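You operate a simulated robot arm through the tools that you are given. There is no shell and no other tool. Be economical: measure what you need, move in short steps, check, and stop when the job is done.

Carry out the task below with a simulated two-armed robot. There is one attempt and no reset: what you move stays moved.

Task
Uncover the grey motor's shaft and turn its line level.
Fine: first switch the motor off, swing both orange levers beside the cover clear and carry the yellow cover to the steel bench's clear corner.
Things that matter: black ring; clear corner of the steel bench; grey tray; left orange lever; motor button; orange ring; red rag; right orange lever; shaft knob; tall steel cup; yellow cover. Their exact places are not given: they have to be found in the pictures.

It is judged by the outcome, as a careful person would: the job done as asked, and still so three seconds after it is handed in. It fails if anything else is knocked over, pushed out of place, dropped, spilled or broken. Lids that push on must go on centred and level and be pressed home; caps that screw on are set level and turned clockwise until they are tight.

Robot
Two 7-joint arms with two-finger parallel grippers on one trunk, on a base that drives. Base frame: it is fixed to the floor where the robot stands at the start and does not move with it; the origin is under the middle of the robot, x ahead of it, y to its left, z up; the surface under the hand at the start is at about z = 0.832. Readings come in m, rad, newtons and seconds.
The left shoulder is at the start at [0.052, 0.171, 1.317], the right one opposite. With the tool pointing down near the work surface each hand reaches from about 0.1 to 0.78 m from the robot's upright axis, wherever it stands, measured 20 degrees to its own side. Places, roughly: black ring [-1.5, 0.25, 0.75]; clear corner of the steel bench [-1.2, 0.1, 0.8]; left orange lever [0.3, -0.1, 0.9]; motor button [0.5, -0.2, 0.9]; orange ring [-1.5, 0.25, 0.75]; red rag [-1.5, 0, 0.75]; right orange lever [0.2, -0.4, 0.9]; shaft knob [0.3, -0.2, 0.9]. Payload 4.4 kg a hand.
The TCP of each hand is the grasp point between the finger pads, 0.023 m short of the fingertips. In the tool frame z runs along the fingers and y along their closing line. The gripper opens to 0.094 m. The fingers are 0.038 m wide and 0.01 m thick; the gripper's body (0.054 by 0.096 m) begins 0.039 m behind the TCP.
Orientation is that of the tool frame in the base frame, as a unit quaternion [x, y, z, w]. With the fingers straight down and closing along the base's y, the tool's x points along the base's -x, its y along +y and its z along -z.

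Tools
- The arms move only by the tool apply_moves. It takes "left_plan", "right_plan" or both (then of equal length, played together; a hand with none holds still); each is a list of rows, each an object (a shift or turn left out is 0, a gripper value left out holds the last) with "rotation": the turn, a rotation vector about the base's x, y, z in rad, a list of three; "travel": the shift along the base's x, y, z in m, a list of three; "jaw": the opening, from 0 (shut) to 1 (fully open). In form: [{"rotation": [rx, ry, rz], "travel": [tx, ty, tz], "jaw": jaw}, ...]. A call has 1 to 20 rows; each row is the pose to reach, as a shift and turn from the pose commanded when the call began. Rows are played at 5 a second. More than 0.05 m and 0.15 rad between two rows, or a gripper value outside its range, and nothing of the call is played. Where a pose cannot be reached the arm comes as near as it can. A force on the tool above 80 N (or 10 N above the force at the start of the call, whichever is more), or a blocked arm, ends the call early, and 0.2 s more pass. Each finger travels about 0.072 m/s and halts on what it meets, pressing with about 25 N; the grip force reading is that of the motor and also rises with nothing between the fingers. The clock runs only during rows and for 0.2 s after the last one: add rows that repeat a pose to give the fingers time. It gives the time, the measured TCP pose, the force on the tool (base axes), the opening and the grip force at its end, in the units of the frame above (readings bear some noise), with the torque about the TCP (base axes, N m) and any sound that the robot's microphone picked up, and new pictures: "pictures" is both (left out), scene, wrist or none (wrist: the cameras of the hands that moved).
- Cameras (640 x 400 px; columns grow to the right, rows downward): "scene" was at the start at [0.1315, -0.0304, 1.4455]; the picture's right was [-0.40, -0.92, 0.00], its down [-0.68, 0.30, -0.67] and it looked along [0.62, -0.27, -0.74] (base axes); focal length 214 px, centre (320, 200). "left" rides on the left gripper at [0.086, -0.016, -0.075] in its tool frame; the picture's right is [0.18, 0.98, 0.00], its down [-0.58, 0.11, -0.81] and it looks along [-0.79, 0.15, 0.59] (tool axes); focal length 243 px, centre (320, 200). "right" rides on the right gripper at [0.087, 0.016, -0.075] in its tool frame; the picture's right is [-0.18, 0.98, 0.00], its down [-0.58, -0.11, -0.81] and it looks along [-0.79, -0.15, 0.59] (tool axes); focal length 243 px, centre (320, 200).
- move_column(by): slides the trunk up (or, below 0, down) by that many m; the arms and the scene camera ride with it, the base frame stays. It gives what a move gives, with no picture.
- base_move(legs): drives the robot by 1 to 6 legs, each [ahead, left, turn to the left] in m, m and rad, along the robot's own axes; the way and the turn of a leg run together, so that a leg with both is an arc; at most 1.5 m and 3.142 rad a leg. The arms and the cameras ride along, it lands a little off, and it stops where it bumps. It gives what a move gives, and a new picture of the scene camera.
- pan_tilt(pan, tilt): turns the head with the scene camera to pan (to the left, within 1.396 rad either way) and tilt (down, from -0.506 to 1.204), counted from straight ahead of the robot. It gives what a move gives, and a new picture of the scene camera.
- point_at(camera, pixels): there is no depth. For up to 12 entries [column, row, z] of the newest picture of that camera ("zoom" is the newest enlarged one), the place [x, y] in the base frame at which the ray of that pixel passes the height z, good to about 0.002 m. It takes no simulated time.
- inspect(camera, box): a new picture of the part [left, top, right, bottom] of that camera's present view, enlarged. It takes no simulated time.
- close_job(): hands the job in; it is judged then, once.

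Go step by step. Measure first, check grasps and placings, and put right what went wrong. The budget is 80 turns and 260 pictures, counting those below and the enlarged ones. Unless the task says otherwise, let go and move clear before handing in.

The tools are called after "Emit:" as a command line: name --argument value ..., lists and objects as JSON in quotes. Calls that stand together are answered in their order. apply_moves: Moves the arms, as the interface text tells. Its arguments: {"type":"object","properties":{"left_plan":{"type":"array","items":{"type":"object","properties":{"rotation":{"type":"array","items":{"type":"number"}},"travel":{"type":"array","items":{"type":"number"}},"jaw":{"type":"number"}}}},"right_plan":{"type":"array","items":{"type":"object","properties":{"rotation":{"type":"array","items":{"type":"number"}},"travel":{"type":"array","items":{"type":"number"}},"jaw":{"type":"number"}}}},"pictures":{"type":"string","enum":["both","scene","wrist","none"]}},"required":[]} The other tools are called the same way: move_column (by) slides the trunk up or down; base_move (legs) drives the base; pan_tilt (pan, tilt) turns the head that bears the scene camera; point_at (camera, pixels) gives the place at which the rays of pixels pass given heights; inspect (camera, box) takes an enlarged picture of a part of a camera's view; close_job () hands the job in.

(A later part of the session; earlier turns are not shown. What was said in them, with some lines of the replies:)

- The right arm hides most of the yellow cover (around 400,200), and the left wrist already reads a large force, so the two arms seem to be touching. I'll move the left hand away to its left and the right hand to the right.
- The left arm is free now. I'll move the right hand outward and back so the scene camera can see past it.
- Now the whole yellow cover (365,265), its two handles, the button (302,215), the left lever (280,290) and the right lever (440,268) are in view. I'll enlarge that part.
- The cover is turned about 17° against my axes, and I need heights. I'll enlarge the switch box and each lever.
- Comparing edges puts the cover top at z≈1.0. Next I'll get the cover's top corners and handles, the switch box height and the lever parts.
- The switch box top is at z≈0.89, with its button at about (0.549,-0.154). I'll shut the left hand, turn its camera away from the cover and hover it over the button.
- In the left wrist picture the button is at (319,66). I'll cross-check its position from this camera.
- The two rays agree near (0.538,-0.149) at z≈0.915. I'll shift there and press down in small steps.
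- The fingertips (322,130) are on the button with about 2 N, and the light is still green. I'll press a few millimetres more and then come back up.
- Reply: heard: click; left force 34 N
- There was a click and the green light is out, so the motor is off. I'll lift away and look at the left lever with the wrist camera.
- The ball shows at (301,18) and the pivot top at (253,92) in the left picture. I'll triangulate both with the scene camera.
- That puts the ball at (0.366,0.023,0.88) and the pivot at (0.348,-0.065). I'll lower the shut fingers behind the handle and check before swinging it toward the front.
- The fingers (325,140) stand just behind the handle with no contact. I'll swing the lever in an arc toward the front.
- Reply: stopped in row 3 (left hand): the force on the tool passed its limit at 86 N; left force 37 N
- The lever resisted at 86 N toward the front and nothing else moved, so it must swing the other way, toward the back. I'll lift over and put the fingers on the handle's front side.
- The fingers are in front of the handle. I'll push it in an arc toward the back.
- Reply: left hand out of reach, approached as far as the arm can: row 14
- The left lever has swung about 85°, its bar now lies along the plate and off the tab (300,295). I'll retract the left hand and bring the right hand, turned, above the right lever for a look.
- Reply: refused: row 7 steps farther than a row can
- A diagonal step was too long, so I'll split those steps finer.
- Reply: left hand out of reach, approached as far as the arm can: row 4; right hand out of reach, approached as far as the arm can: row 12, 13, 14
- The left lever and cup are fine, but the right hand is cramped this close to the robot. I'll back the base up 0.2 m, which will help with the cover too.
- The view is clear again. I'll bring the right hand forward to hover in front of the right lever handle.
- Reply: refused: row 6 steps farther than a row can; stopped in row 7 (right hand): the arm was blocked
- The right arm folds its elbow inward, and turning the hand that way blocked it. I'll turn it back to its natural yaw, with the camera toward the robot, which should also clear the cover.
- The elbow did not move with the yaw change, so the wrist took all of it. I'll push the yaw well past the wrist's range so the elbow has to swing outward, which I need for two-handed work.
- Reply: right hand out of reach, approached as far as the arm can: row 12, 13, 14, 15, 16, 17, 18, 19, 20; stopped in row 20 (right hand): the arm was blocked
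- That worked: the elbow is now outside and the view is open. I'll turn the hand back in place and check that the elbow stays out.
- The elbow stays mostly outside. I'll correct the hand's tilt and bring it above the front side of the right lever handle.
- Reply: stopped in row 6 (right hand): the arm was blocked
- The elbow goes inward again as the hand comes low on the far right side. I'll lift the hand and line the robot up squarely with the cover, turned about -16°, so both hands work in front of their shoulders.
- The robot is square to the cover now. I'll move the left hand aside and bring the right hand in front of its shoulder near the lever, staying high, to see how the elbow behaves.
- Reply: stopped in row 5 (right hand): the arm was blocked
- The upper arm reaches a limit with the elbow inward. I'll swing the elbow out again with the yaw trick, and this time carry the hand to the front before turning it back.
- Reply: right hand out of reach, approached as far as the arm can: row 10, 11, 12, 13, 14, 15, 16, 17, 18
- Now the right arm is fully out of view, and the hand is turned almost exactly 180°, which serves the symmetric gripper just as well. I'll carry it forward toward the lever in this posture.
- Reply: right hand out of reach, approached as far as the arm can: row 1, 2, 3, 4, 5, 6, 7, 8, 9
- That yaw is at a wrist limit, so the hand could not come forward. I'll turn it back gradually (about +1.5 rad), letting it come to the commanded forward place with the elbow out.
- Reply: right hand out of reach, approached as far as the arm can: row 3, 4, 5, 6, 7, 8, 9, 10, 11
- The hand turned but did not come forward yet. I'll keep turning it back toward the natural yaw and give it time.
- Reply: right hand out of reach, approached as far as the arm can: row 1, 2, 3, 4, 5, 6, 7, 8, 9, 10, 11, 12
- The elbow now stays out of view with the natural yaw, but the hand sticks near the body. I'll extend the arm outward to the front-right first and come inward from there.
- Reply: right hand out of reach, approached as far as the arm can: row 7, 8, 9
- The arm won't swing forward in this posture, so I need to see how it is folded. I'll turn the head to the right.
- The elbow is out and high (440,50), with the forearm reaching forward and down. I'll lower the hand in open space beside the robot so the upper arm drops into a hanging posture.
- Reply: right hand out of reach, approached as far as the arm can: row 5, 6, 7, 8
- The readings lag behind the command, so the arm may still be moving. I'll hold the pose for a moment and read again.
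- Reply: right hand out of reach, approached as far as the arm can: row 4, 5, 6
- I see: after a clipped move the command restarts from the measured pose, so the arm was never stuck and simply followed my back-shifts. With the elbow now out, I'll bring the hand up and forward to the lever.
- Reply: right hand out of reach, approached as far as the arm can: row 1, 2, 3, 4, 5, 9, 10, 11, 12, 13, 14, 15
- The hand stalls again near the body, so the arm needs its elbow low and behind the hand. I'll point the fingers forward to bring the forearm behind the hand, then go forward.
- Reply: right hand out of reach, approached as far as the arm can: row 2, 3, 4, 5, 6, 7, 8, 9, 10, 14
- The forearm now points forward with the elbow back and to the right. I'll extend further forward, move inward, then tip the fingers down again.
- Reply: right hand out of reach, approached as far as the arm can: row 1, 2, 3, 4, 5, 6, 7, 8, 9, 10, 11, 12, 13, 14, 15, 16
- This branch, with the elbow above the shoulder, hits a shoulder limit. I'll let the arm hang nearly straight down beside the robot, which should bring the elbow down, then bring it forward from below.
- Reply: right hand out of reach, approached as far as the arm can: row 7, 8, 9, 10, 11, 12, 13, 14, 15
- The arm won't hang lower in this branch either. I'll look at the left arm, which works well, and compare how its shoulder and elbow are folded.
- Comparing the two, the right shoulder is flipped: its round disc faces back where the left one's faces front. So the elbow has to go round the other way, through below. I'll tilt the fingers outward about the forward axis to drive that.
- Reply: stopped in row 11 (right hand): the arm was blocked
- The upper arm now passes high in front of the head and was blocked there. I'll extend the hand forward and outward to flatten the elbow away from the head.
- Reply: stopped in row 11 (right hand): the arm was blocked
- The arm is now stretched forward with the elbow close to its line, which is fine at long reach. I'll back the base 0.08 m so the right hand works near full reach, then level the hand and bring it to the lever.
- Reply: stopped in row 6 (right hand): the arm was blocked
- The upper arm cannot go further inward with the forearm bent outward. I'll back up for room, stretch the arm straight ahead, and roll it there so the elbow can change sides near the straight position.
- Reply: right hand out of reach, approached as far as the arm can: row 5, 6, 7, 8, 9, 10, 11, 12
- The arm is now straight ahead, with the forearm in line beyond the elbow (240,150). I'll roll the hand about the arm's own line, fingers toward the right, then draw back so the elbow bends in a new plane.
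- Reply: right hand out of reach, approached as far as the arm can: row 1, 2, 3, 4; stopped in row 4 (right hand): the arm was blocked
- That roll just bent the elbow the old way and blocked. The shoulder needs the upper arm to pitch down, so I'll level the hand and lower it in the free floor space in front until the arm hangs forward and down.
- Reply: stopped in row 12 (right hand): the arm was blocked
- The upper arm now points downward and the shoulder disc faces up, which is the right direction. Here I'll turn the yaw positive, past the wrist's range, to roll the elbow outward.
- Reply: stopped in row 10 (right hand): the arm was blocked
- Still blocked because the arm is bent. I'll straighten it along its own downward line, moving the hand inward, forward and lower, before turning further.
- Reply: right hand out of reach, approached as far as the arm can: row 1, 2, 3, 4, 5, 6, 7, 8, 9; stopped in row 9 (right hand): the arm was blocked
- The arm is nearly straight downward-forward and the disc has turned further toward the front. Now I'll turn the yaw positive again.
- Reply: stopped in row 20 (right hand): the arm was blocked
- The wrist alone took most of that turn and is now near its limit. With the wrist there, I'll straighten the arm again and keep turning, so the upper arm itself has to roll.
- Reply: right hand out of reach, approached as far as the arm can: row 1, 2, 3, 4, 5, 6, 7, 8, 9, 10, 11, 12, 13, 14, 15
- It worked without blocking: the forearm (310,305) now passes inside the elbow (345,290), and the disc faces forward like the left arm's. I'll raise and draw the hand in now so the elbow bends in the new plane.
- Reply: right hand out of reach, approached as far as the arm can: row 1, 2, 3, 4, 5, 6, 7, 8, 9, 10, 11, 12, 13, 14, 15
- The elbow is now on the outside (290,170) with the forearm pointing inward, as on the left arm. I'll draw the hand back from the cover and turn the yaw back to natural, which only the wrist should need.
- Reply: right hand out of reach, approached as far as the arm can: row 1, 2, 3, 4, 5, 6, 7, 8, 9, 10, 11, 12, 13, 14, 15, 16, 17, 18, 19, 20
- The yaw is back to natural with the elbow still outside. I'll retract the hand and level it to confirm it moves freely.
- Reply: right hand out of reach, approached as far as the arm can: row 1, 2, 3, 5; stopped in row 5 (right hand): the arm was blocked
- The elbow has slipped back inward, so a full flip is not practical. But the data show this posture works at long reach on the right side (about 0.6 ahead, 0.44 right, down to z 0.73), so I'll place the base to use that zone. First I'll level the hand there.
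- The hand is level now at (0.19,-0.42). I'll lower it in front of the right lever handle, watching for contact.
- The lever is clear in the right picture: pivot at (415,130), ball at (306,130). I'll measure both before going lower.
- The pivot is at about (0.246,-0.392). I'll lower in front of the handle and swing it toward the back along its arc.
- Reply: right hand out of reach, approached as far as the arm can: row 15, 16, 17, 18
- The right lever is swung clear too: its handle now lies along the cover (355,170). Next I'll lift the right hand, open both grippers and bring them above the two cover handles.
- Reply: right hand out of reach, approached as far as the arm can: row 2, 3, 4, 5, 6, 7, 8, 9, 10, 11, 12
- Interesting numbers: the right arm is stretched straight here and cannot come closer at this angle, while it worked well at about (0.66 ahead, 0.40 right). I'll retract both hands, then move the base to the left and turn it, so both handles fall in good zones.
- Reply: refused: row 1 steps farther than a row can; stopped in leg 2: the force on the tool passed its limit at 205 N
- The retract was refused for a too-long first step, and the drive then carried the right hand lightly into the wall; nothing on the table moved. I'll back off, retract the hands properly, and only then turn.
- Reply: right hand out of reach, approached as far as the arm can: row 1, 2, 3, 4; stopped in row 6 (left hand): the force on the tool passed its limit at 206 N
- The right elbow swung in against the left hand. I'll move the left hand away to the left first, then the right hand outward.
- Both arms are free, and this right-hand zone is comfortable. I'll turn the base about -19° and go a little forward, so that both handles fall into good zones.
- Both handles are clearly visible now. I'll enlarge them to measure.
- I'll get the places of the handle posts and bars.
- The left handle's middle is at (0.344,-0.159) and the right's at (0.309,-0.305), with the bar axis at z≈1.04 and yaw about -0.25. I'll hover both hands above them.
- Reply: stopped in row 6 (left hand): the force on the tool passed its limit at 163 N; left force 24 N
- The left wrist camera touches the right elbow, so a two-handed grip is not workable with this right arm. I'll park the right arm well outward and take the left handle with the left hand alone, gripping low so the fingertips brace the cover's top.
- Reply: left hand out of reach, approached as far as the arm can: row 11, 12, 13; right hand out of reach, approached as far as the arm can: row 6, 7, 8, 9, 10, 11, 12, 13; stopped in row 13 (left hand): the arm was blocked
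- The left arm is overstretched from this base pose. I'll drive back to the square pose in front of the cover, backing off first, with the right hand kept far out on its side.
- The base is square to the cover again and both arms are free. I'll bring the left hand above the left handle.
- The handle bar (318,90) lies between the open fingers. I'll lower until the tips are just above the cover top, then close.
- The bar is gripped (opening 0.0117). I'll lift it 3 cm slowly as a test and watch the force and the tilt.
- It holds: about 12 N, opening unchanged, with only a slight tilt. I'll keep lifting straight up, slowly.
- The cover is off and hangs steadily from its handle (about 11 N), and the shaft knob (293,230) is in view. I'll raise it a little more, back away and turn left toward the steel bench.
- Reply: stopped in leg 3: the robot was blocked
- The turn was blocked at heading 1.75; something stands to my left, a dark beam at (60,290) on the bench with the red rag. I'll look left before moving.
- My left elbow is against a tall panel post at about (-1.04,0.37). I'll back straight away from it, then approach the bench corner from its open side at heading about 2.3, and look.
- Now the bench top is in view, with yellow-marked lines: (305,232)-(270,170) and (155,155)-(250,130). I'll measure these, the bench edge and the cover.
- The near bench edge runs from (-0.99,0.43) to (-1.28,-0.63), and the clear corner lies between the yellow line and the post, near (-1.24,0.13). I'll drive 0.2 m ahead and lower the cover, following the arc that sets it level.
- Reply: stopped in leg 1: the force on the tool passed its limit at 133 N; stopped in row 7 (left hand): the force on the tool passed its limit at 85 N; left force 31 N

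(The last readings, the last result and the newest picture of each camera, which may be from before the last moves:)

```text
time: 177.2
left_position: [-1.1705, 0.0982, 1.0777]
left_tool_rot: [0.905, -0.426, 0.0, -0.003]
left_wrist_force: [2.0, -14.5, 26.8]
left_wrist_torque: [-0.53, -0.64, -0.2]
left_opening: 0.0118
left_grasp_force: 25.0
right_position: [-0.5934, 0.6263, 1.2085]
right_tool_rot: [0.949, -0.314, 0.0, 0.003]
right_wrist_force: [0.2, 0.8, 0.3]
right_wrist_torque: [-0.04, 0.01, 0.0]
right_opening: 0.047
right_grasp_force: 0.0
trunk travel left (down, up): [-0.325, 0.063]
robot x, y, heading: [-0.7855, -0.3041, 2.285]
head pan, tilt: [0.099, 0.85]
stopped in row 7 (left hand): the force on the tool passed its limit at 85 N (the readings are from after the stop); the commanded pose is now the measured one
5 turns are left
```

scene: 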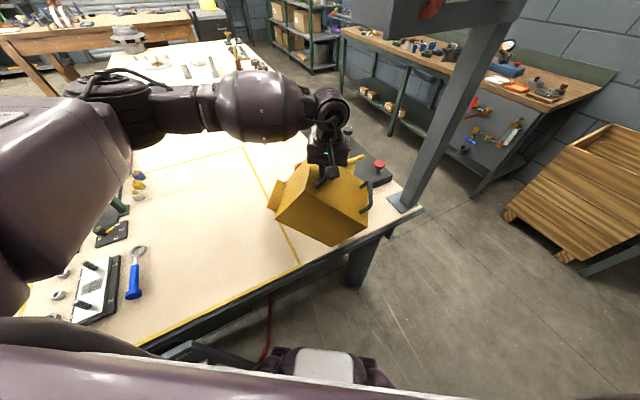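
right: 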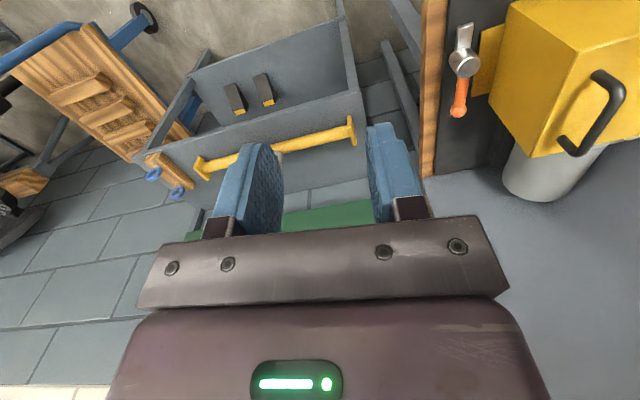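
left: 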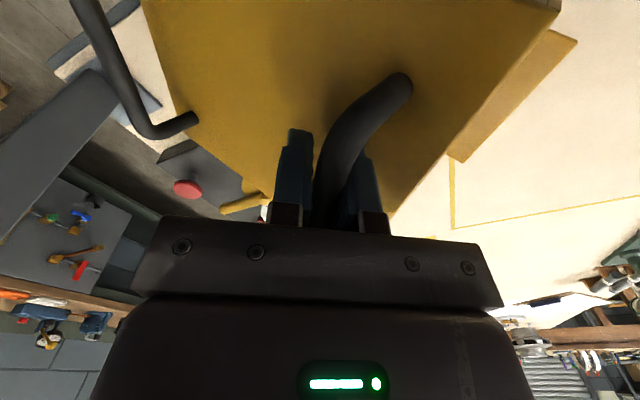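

The cover's low edge is now on the bench, with the red rag well clear beyond it. I'll follow the arc down until it presses level, release, rise, then drive back to the motor.

Emit:
apply_moves --left_plan '[{"travel": [-0.012, -0.008, -0.002]}, {"travel": [-0.025, -0.017, -0.006]}, {"travel": [-0.038, -0.026, -0.012]}, {"travel": [-0.051, -0.035, -0.019]}, {"travel": [-0.064, -0.044, -0.027]}, {"travel": [-0.077, -0.053, -0.036]}, {"travel": [-0.09, -0.062, -0.046]}, {"travel": [-0.101, -0.069, -0.056]}, {"travel": [-0.11, -0.076, -0.066]}, {"travel": [-0.117, -0.08, -0.076]}, {"travel": [-0.122, -0.084, -0.086]}, {"travel": [-0.123, -0.084, -0.096]}, {"travel": [-0.123, -0.084, -0.104]}]' --pictures "scene"

Emit:
apply_moves --left_plan '[{"jaw": 0.2}, {"jaw": 0.5}, {"jaw": 0.5}, {"travel": [0, 0, 0.03]}, {"travel": [0, 0, 0.07]}, {"travel": [0, 0, 0.11]}, {"travel": [0, 0, 0.14]}]' --pictures "scene"

Emit:
base_move --legs '[[-0.35, 0, 0], [0, 0, -1.3], [0, 0, -1.255], [0, 0.45, 0], [0.08, 0, 0]]'

Emit:
pan_tilt --pan 0 --tilt 0.7

Emit:
inspect --camera "scene" --box '[240, 150, 400, 250]'

```text
time: 178.5
left_position: [-1.2253, 0.0637, 1.0631]
left_tool_rot: [0.903, -0.428, 0.007, -0.026]
left_wrist_force: [4.4, -9.7, 35.4]
left_wrist_torque: [0.72, -4.6, -1.82]
left_opening: 0.0114
left_grasp_force: 25.0
right_position: [-0.5947, 0.625, 1.208]
right_tool_rot: [0.949, -0.316, 0.0, 0.003]
right_wrist_force: [-0.7, 0.8, -0.7]
right_wrist_torque: [0.01, -0.04, -0.02]
right_opening: 0.0472
right_grasp_force: 0.0
trunk travel left (down, up): [-0.325, 0.063]
robot x, y, heading: [-0.7789, -0.3021, 2.287]
head pan, tilt: [0.099, 0.85]
stopped in row 6 (left hand): the force on the tool passed its limit at 82 N (the readings are from after the stop); the commanded pose is now the measured one
```

scene: 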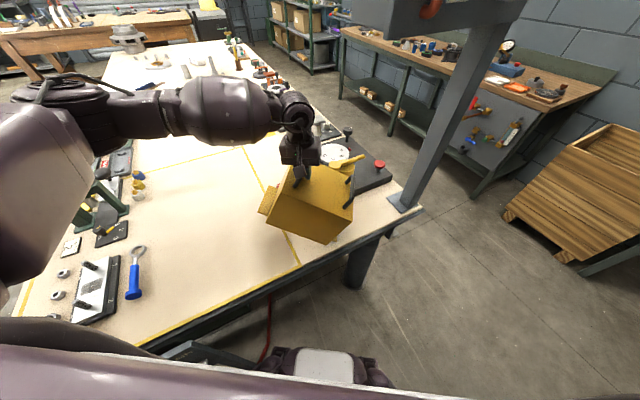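

```text
time: 180.1
left_position: [-1.2261, 0.0629, 1.1996]
left_tool_rot: [0.904, -0.427, 0.007, -0.021]
left_wrist_force: [0.0, 0.7, -0.5]
left_wrist_torque: [-0.04, -0.02, 0.0]
left_opening: 0.047
left_grasp_force: 0.1
right_position: [-0.5925, 0.6281, 1.2067]
right_tool_rot: [0.949, -0.316, 0.0, 0.004]
right_wrist_force: [-0.3, 0.6, -0.3]
right_wrist_torque: [0.0, 0.02, -0.01]
right_opening: 0.0467
right_grasp_force: 0.1
trunk travel left (down, up): [-0.325, 0.063]
robot x, y, heading: [-0.7808, -0.3059, 2.28]
head pan, tilt: [0.099, 0.85]
```

scene: 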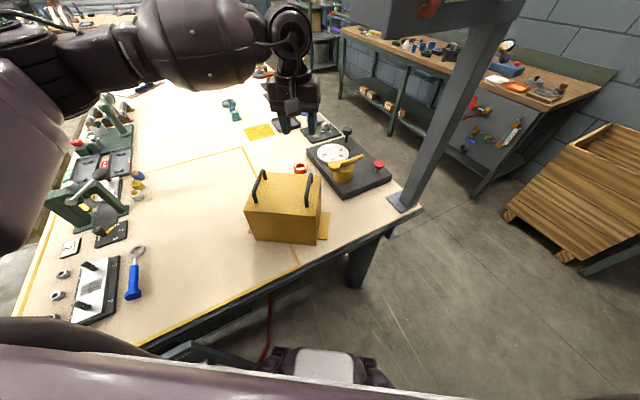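

```text
time: 193.4
left_position: [0.2108, -0.2039, 1.1974]
left_tool_rot: [0.147, 0.989, -0.021, -0.003]
left_wrist_force: [0.4, -0.4, 0.4]
left_wrist_torque: [0.0, 0.03, 0.0]
left_opening: 0.0471
left_grasp_force: 0.1
right_position: [-0.0027, -1.0257, 1.207]
right_tool_rot: [0.027, 1.0, 0.003, -0.002]
right_wrist_force: [0.4, 0.0, -0.5]
right_wrist_torque: [-0.02, -0.01, 0.0]
right_opening: 0.047
right_grasp_force: 0.1
trunk travel left (down, up): [-0.325, 0.063]
robot x, y, heading: [-0.3645, -0.146, -0.267]
head pan, tilt: [0.099, 0.85]
```

scene: 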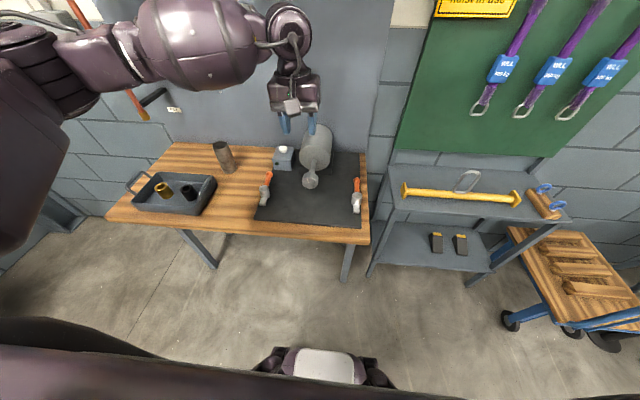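

```text
time: 194.1
left_position: [0.2101, -0.2042, 1.1991]
left_tool_rot: [0.147, 0.989, -0.022, -0.001]
left_wrist_force: [0.5, -0.4, -0.8]
left_wrist_torque: [0.0, 0.01, 0.0]
left_opening: 0.0468
left_grasp_force: 0.1
right_position: [-0.0043, -1.0263, 1.2076]
right_tool_rot: [0.027, 1.0, 0.003, -0.001]
right_wrist_force: [-0.2, 0.3, -0.1]
right_wrist_torque: [-0.02, -0.01, 0.01]
right_opening: 0.0472
right_grasp_force: 0.0
trunk travel left (down, up): [-0.325, 0.063]
robot x, y, heading: [-0.3602, -0.1442, -0.272]
head pan, tilt: [0.0, 0.7]
```

scene: 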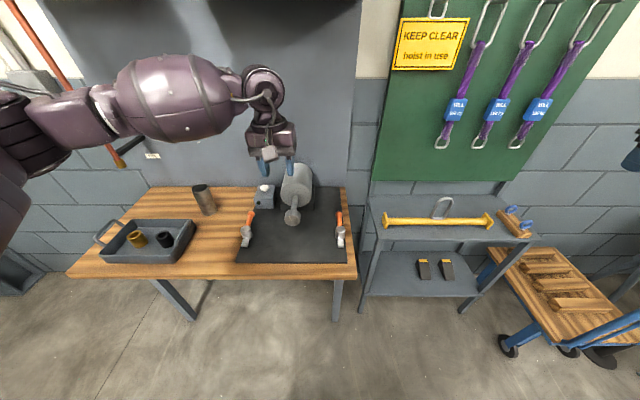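

```text
4.00 times, centred on (320, 200) of scene
4 turns are left
```

zoom: 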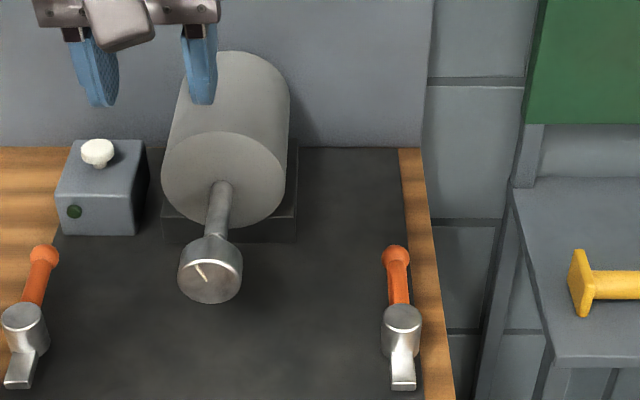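

The cover stands level on the bench's corner, and the knob's pale line in the zoom (193,262)-(208,285) slopes steeply down to the right. I'll measure the knob, and pre-tilt the open left hand so it can turn the knob level in one motion.

Emit:
inspect --camera "scene" --box '[277, 205, 309, 225]'

Emit:
point_at --camera "scene" --pixels '[[293, 219, 0.88], [293, 219, 0.9], [293, 219, 0.92], [293, 219, 0.94], [297.5, 185, 0.92], [297.5, 185, 0.94], [292.5, 213, 0.9], [292.5, 213, 0.92], [292.5, 213, 0.94], [281.5, 240, 0.842], [292.5, 225, 0.842], [340, 213, 0.88]]'

Emit:
apply_moves --left_plan '[{"rotation": [0.11, -0.03, 0.01], "jaw": 0.75}, {"rotation": [0.21, -0.056, 0.014]}, {"rotation": [0.32, -0.085, 0.02]}, {"rotation": [0.42, -0.113, 0.027]}, {"rotation": [0.526, -0.141, 0.034]}]'

```text
16.00 times, centred on (293, 215) of scene
```

zoom: 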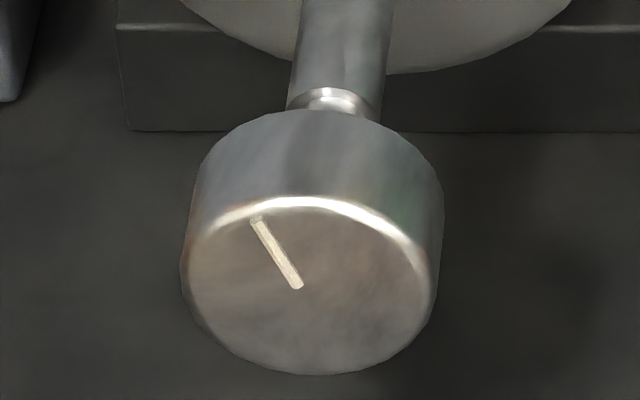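

```text
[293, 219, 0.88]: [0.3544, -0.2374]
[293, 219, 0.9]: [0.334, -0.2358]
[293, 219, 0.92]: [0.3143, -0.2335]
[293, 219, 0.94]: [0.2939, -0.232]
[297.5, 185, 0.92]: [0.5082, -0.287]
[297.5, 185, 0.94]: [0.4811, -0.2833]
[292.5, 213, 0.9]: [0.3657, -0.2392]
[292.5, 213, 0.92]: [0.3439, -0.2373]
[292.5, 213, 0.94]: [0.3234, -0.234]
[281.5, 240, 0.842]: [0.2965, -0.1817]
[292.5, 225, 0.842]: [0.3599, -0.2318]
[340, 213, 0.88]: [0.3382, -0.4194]
```

```text
time: 195.3
left_position: [0.2106, -0.2039, 1.1991]
left_tool_rot: [0.125, 0.961, 0.246, 0.031]
left_wrist_force: [-0.5, 0.7, 0.9]
left_wrist_torque: [0.05, 0.03, -0.02]
left_opening: 0.0702
left_grasp_force: 0.1
right_position: [-0.0035, -1.0259, 1.2063]
right_tool_rot: [0.027, 1.0, 0.003, -0.002]
right_wrist_force: [-0.6, 0.3, 0.5]
right_wrist_torque: [0.01, -0.01, 0.01]
right_opening: 0.047
right_grasp_force: 0.0
trunk travel left (down, up): [-0.325, 0.063]
robot x, y, heading: [-0.3607, -0.1462, -0.271]
head pan, tilt: [0.0, 0.7]
3 turns are left
```

scene: 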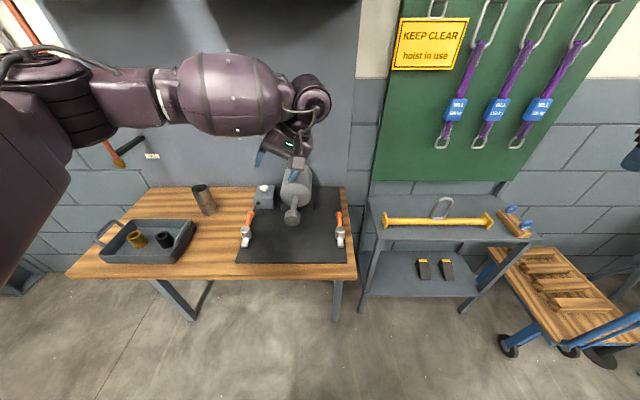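
left: 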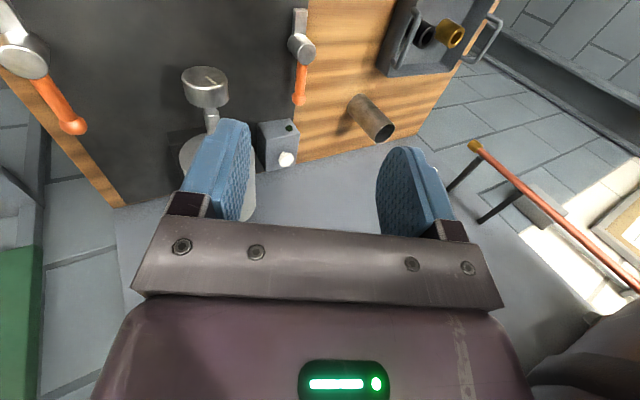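

The mark is a radius pointing up and to the left, about 68° above level; combining both cameras puts the knob face at (0.30,-0.231,0.933). I'll come in along the tilted fingers, grip the knob, turn it 68° counter-clockwise, release, back away and look.

Emit:
apply_moves --left_plan '[{"travel": [0.018, -0.0175, -0.032], "jaw": 1.0}, {"travel": [0.036, -0.035, -0.064]}, {"travel": [0.055, -0.052, -0.096]}, {"travel": [0.073, -0.07, -0.129]}, {"travel": [0.091, -0.0874, -0.161]}, {"travel": [0.0946, -0.0735, -0.187]}, {"travel": [0.0982, -0.0595, -0.213]}, {"travel": [0.1018, -0.0456, -0.24]}, {"travel": [0.1054, -0.0316, -0.266]}]' --pictures "wrist"

Emit:
apply_moves --left_plan '[{"jaw": 0}, {"jaw": 0}, {"jaw": 0}, {"jaw": 0}, {"jaw": 0}, {"rotation": [-0.128, 0.033, 0]}, {"rotation": [-0.256, 0.067, 0]}, {"rotation": [-0.384, 0.1, 0]}, {"rotation": [-0.512, 0.133, 0]}, {"rotation": [-0.64, 0.167, 0]}, {"rotation": [-0.768, 0.2, 0]}, {"rotation": [-0.896, 0.233, 0]}, {"rotation": [-1.024, 0.267, 0]}, {"rotation": [-1.152, 0.3, 0]}, {"rotation": [-1.152, 0.3, 0]}]' --pictures "wrist"

Emit:
apply_moves --left_plan '[{"jaw": 0.5}, {"jaw": 1.0}, {"jaw": 1.0}, {"jaw": 1.0}, {"travel": [0.006, 0.023, 0.029]}, {"travel": [0.012, 0.046, 0.058]}, {"travel": [0.018, 0.069, 0.087]}, {"travel": [0.024, 0.092, 0.116]}, {"travel": [0.024, 0.11, 0.15]}, {"travel": [0.024, 0.13, 0.18]}]' --pictures "scene"

Emit:
inspect --camera "scene" --box '[277, 205, 309, 225]'

```text
time: 197.3
left_position: [0.317, -0.2374, 0.9315]
left_tool_rot: [0.125, 0.961, 0.246, 0.03]
left_wrist_force: [-0.4, 0.5, 0.6]
left_wrist_torque: [-0.02, -0.03, 0.03]
left_opening: 0.0942
left_grasp_force: 0.0
right_position: [-0.0043, -1.0259, 1.2072]
right_tool_rot: [0.028, 1.0, 0.003, -0.002]
right_wrist_force: [0.1, 0.5, -0.3]
right_wrist_torque: [-0.02, 0.01, -0.02]
right_opening: 0.0472
right_grasp_force: 0.2
trunk travel left (down, up): [-0.325, 0.063]
robot x, y, heading: [-0.3626, -0.1452, -0.267]
head pan, tilt: [0.0, 0.7]
```

left: 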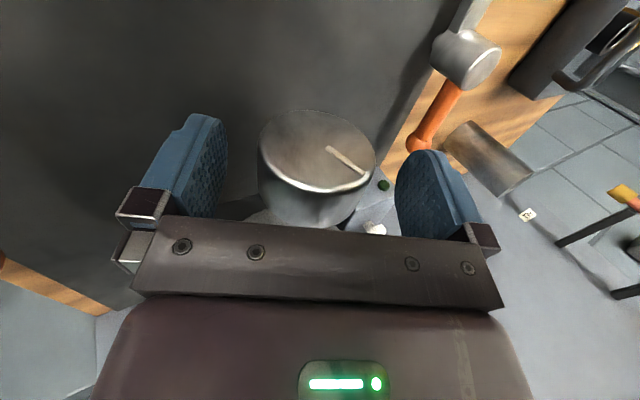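

```text
time: 200.5
left_position: [0.3194, -0.2271, 0.9293]
left_tool_rot: [0.118, 0.934, -0.334, -0.043]
left_wrist_force: [-0.9, 41.6, -12.5]
left_wrist_torque: [0.37, -0.34, 1.5]
left_opening: 0.0552
left_grasp_force: 44.7
right_position: [-0.002, -1.0222, 1.2105]
right_tool_rot: [0.027, 1.0, 0.002, -0.001]
right_wrist_force: [0.1, 0.0, -0.3]
right_wrist_torque: [0.01, -0.02, 0.04]
right_opening: 0.0473
right_grasp_force: 0.0
trunk travel left (down, up): [-0.325, 0.063]
robot x, y, heading: [-0.3626, -0.1455, -0.266]
head pan, tilt: [0.0, 0.7]
```

left: 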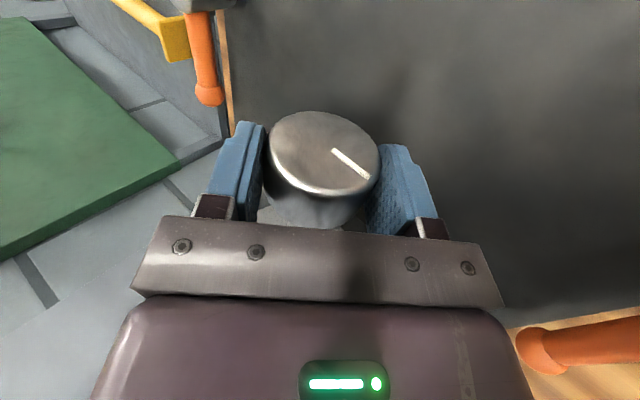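

```text
time: 202.7
left_position: [0.34, -0.1072, 1.1116]
left_tool_rot: [0.122, 0.933, -0.335, -0.043]
left_wrist_force: [-0.2, -0.3, 0.3]
left_wrist_torque: [0.0, -0.02, -0.02]
left_opening: 0.094
left_grasp_force: 0.1
right_position: [-0.0045, -1.0257, 1.2077]
right_tool_rot: [0.027, 1.0, 0.004, -0.001]
right_wrist_force: [0.2, 0.0, -0.4]
right_wrist_torque: [-0.01, 0.0, -0.01]
right_opening: 0.0469
right_grasp_force: 0.1
trunk travel left (down, up): [-0.325, 0.063]
robot x, y, heading: [-0.3623, -0.1442, -0.272]
head pan, tilt: [0.0, 0.7]
```

scene: 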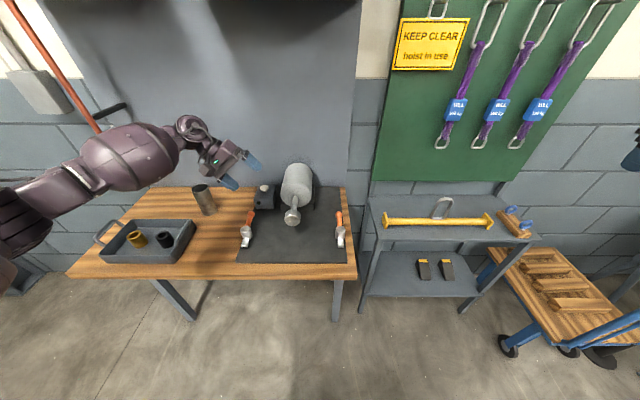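

```text
16.00 times, centred on (293, 215) of scene
2 turns are left
```

zoom: 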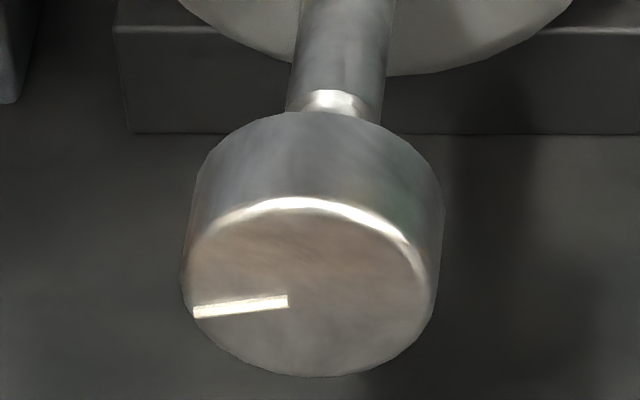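

In the zoom the mark now points left but sags about 10° below level (288,300)-(195,311). My grip was about 1 cm off-centre, so the knob was dragged as I let go. I'll re-grip it centred, turn it back +10°, release gently and retreat.

Emit:
apply_moves --left_plan '[{"travel": [0, -0.02, -0.03]}, {"travel": [0, -0.036, -0.064]}, {"travel": [-0.006, -0.055, -0.093]}, {"travel": [-0.012, -0.077, -0.122]}, {"travel": [-0.018, -0.099, -0.152]}, {"travel": [-0.022, -0.12, -0.1815]}, {"travel": [-0.022, -0.12, -0.1815]}]' --pictures "none"

Emit:
apply_moves --left_plan '[{"jaw": 0.7}, {"jaw": 0.5}, {"jaw": 0.5}, {"jaw": 0.5}, {"rotation": [0.085, -0.022, 0]}, {"rotation": [0.169, -0.044, 0]}, {"rotation": [0.169, -0.044, 0]}, {"rotation": [0.169, -0.044, 0]}]' --pictures "wrist"

Emit:
apply_moves --left_plan '[{"jaw": 0.7}, {"jaw": 1.0}, {"jaw": 1.0}, {"jaw": 1.0}, {"travel": [0.005, 0.018, 0.033]}, {"travel": [0.01, 0.036, 0.066]}, {"travel": [0.015, 0.054, 0.099]}, {"travel": [0.02, 0.08, 0.132]}, {"travel": [0.02, 0.11, 0.16]}, {"travel": [0.02, 0.14, 0.18]}]' --pictures "scene"

Emit:
inspect --camera "scene" --box '[277, 205, 309, 225]'

```text
time: 204.3
left_position: [0.315, -0.2268, 0.9296]
left_tool_rot: [0.121, 0.933, -0.335, -0.043]
left_wrist_force: [-0.2, -0.2, 0.2]
left_wrist_torque: [0.03, -0.01, 0.0]
left_opening: 0.094
left_grasp_force: 0.1
right_position: [-0.0033, -1.0253, 1.2082]
right_tool_rot: [0.027, 1.0, 0.003, -0.001]
right_wrist_force: [-0.6, 0.3, 0.3]
right_wrist_torque: [0.01, -0.02, 0.01]
right_opening: 0.047
right_grasp_force: 0.2
trunk travel left (down, up): [-0.325, 0.063]
robot x, y, heading: [-0.3649, -0.1468, -0.27]
head pan, tilt: [0.0, 0.7]
```

```text
time: 206.1
left_position: [0.3143, -0.2283, 0.9303]
left_tool_rot: [0.125, 0.959, -0.253, -0.033]
left_wrist_force: [-6.2, -7.8, -4.6]
left_wrist_torque: [-0.13, -0.2, -0.29]
left_opening: 0.0549
left_grasp_force: 44.8
right_position: [-0.0041, -1.0274, 1.2072]
right_tool_rot: [0.028, 1.0, 0.005, 0.0]
right_wrist_force: [-0.2, -0.2, 0.1]
right_wrist_torque: [-0.02, -0.02, -0.01]
right_opening: 0.0472
right_grasp_force: 0.1
trunk travel left (down, up): [-0.325, 0.063]
robot x, y, heading: [-0.3617, -0.1458, -0.271]
head pan, tilt: [0.0, 0.7]
```

left: 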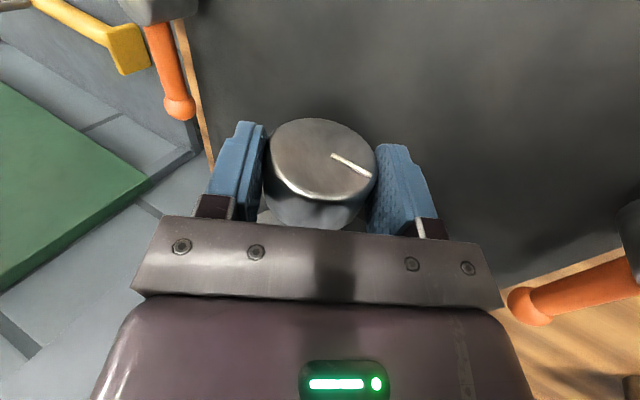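

```text
time: 208.3
left_position: [0.3395, -0.0861, 1.1147]
left_tool_rot: [0.124, 0.959, -0.252, -0.032]
left_wrist_force: [-0.2, 0.2, -0.1]
left_wrist_torque: [-0.01, -0.01, -0.01]
left_opening: 0.0938
left_grasp_force: 0.1
right_position: [-0.0042, -1.0254, 1.208]
right_tool_rot: [0.027, 1.0, 0.004, -0.001]
right_wrist_force: [-0.2, 1.2, -1.0]
right_wrist_torque: [-0.02, 0.0, 0.02]
right_opening: 0.0471
right_grasp_force: 0.0
trunk travel left (down, up): [-0.325, 0.063]
robot x, y, heading: [-0.3635, -0.1491, -0.269]
head pan, tilt: [0.0, 0.7]
```

scene: 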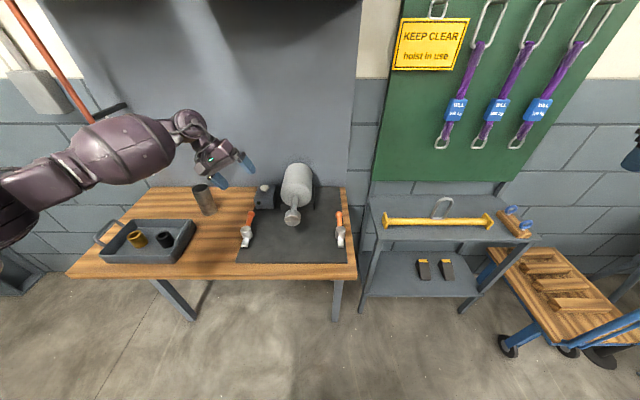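

```text
16.00 times, centred on (293, 215) of scene
1 turns are left
```

zoom: 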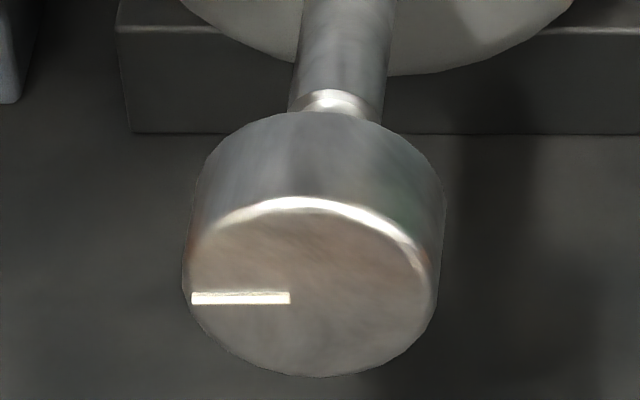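

The last zoom shows the knob's mark level, (192,298)-(290,298). The motor is off, both levers are swung clear, the cover stands upright on the steel bench near the corner, and both hands are clear, so I'm handing the job in.

Emit:
close_job

```text
The job is handed in.
```

I've handed the job in: the shaft is uncovered and its line is level in the last zoomed picture.

- **Motor:** it is off. I heard the click and the green light went out.
- **Levers:** both orange levers are swung clear.
- **Cover:** it stands upright on the steel bench. The corner was only given roughly, so I judged the spot from the pictures. The cover ended up at the yellow marking line next to that corner, so it may sit partly over the line.

**Bumps along the way:**
- The right hand touched the wall once.
- The left elbow touched the panel post at the bench.
- While I was carrying the cover, the left hand or the cover hit something at the bench, probably the overhead panel.
- The two arms also knocked each other.

In the pictures after each bump, nothing else looked knocked over or moved.

The right arm couldn't reach its handle beside the left arm, so I carried the cover with the left hand only. It hung tilted, and I let go while it was still a little tilted. It tipped the last bit onto the bench by itself.
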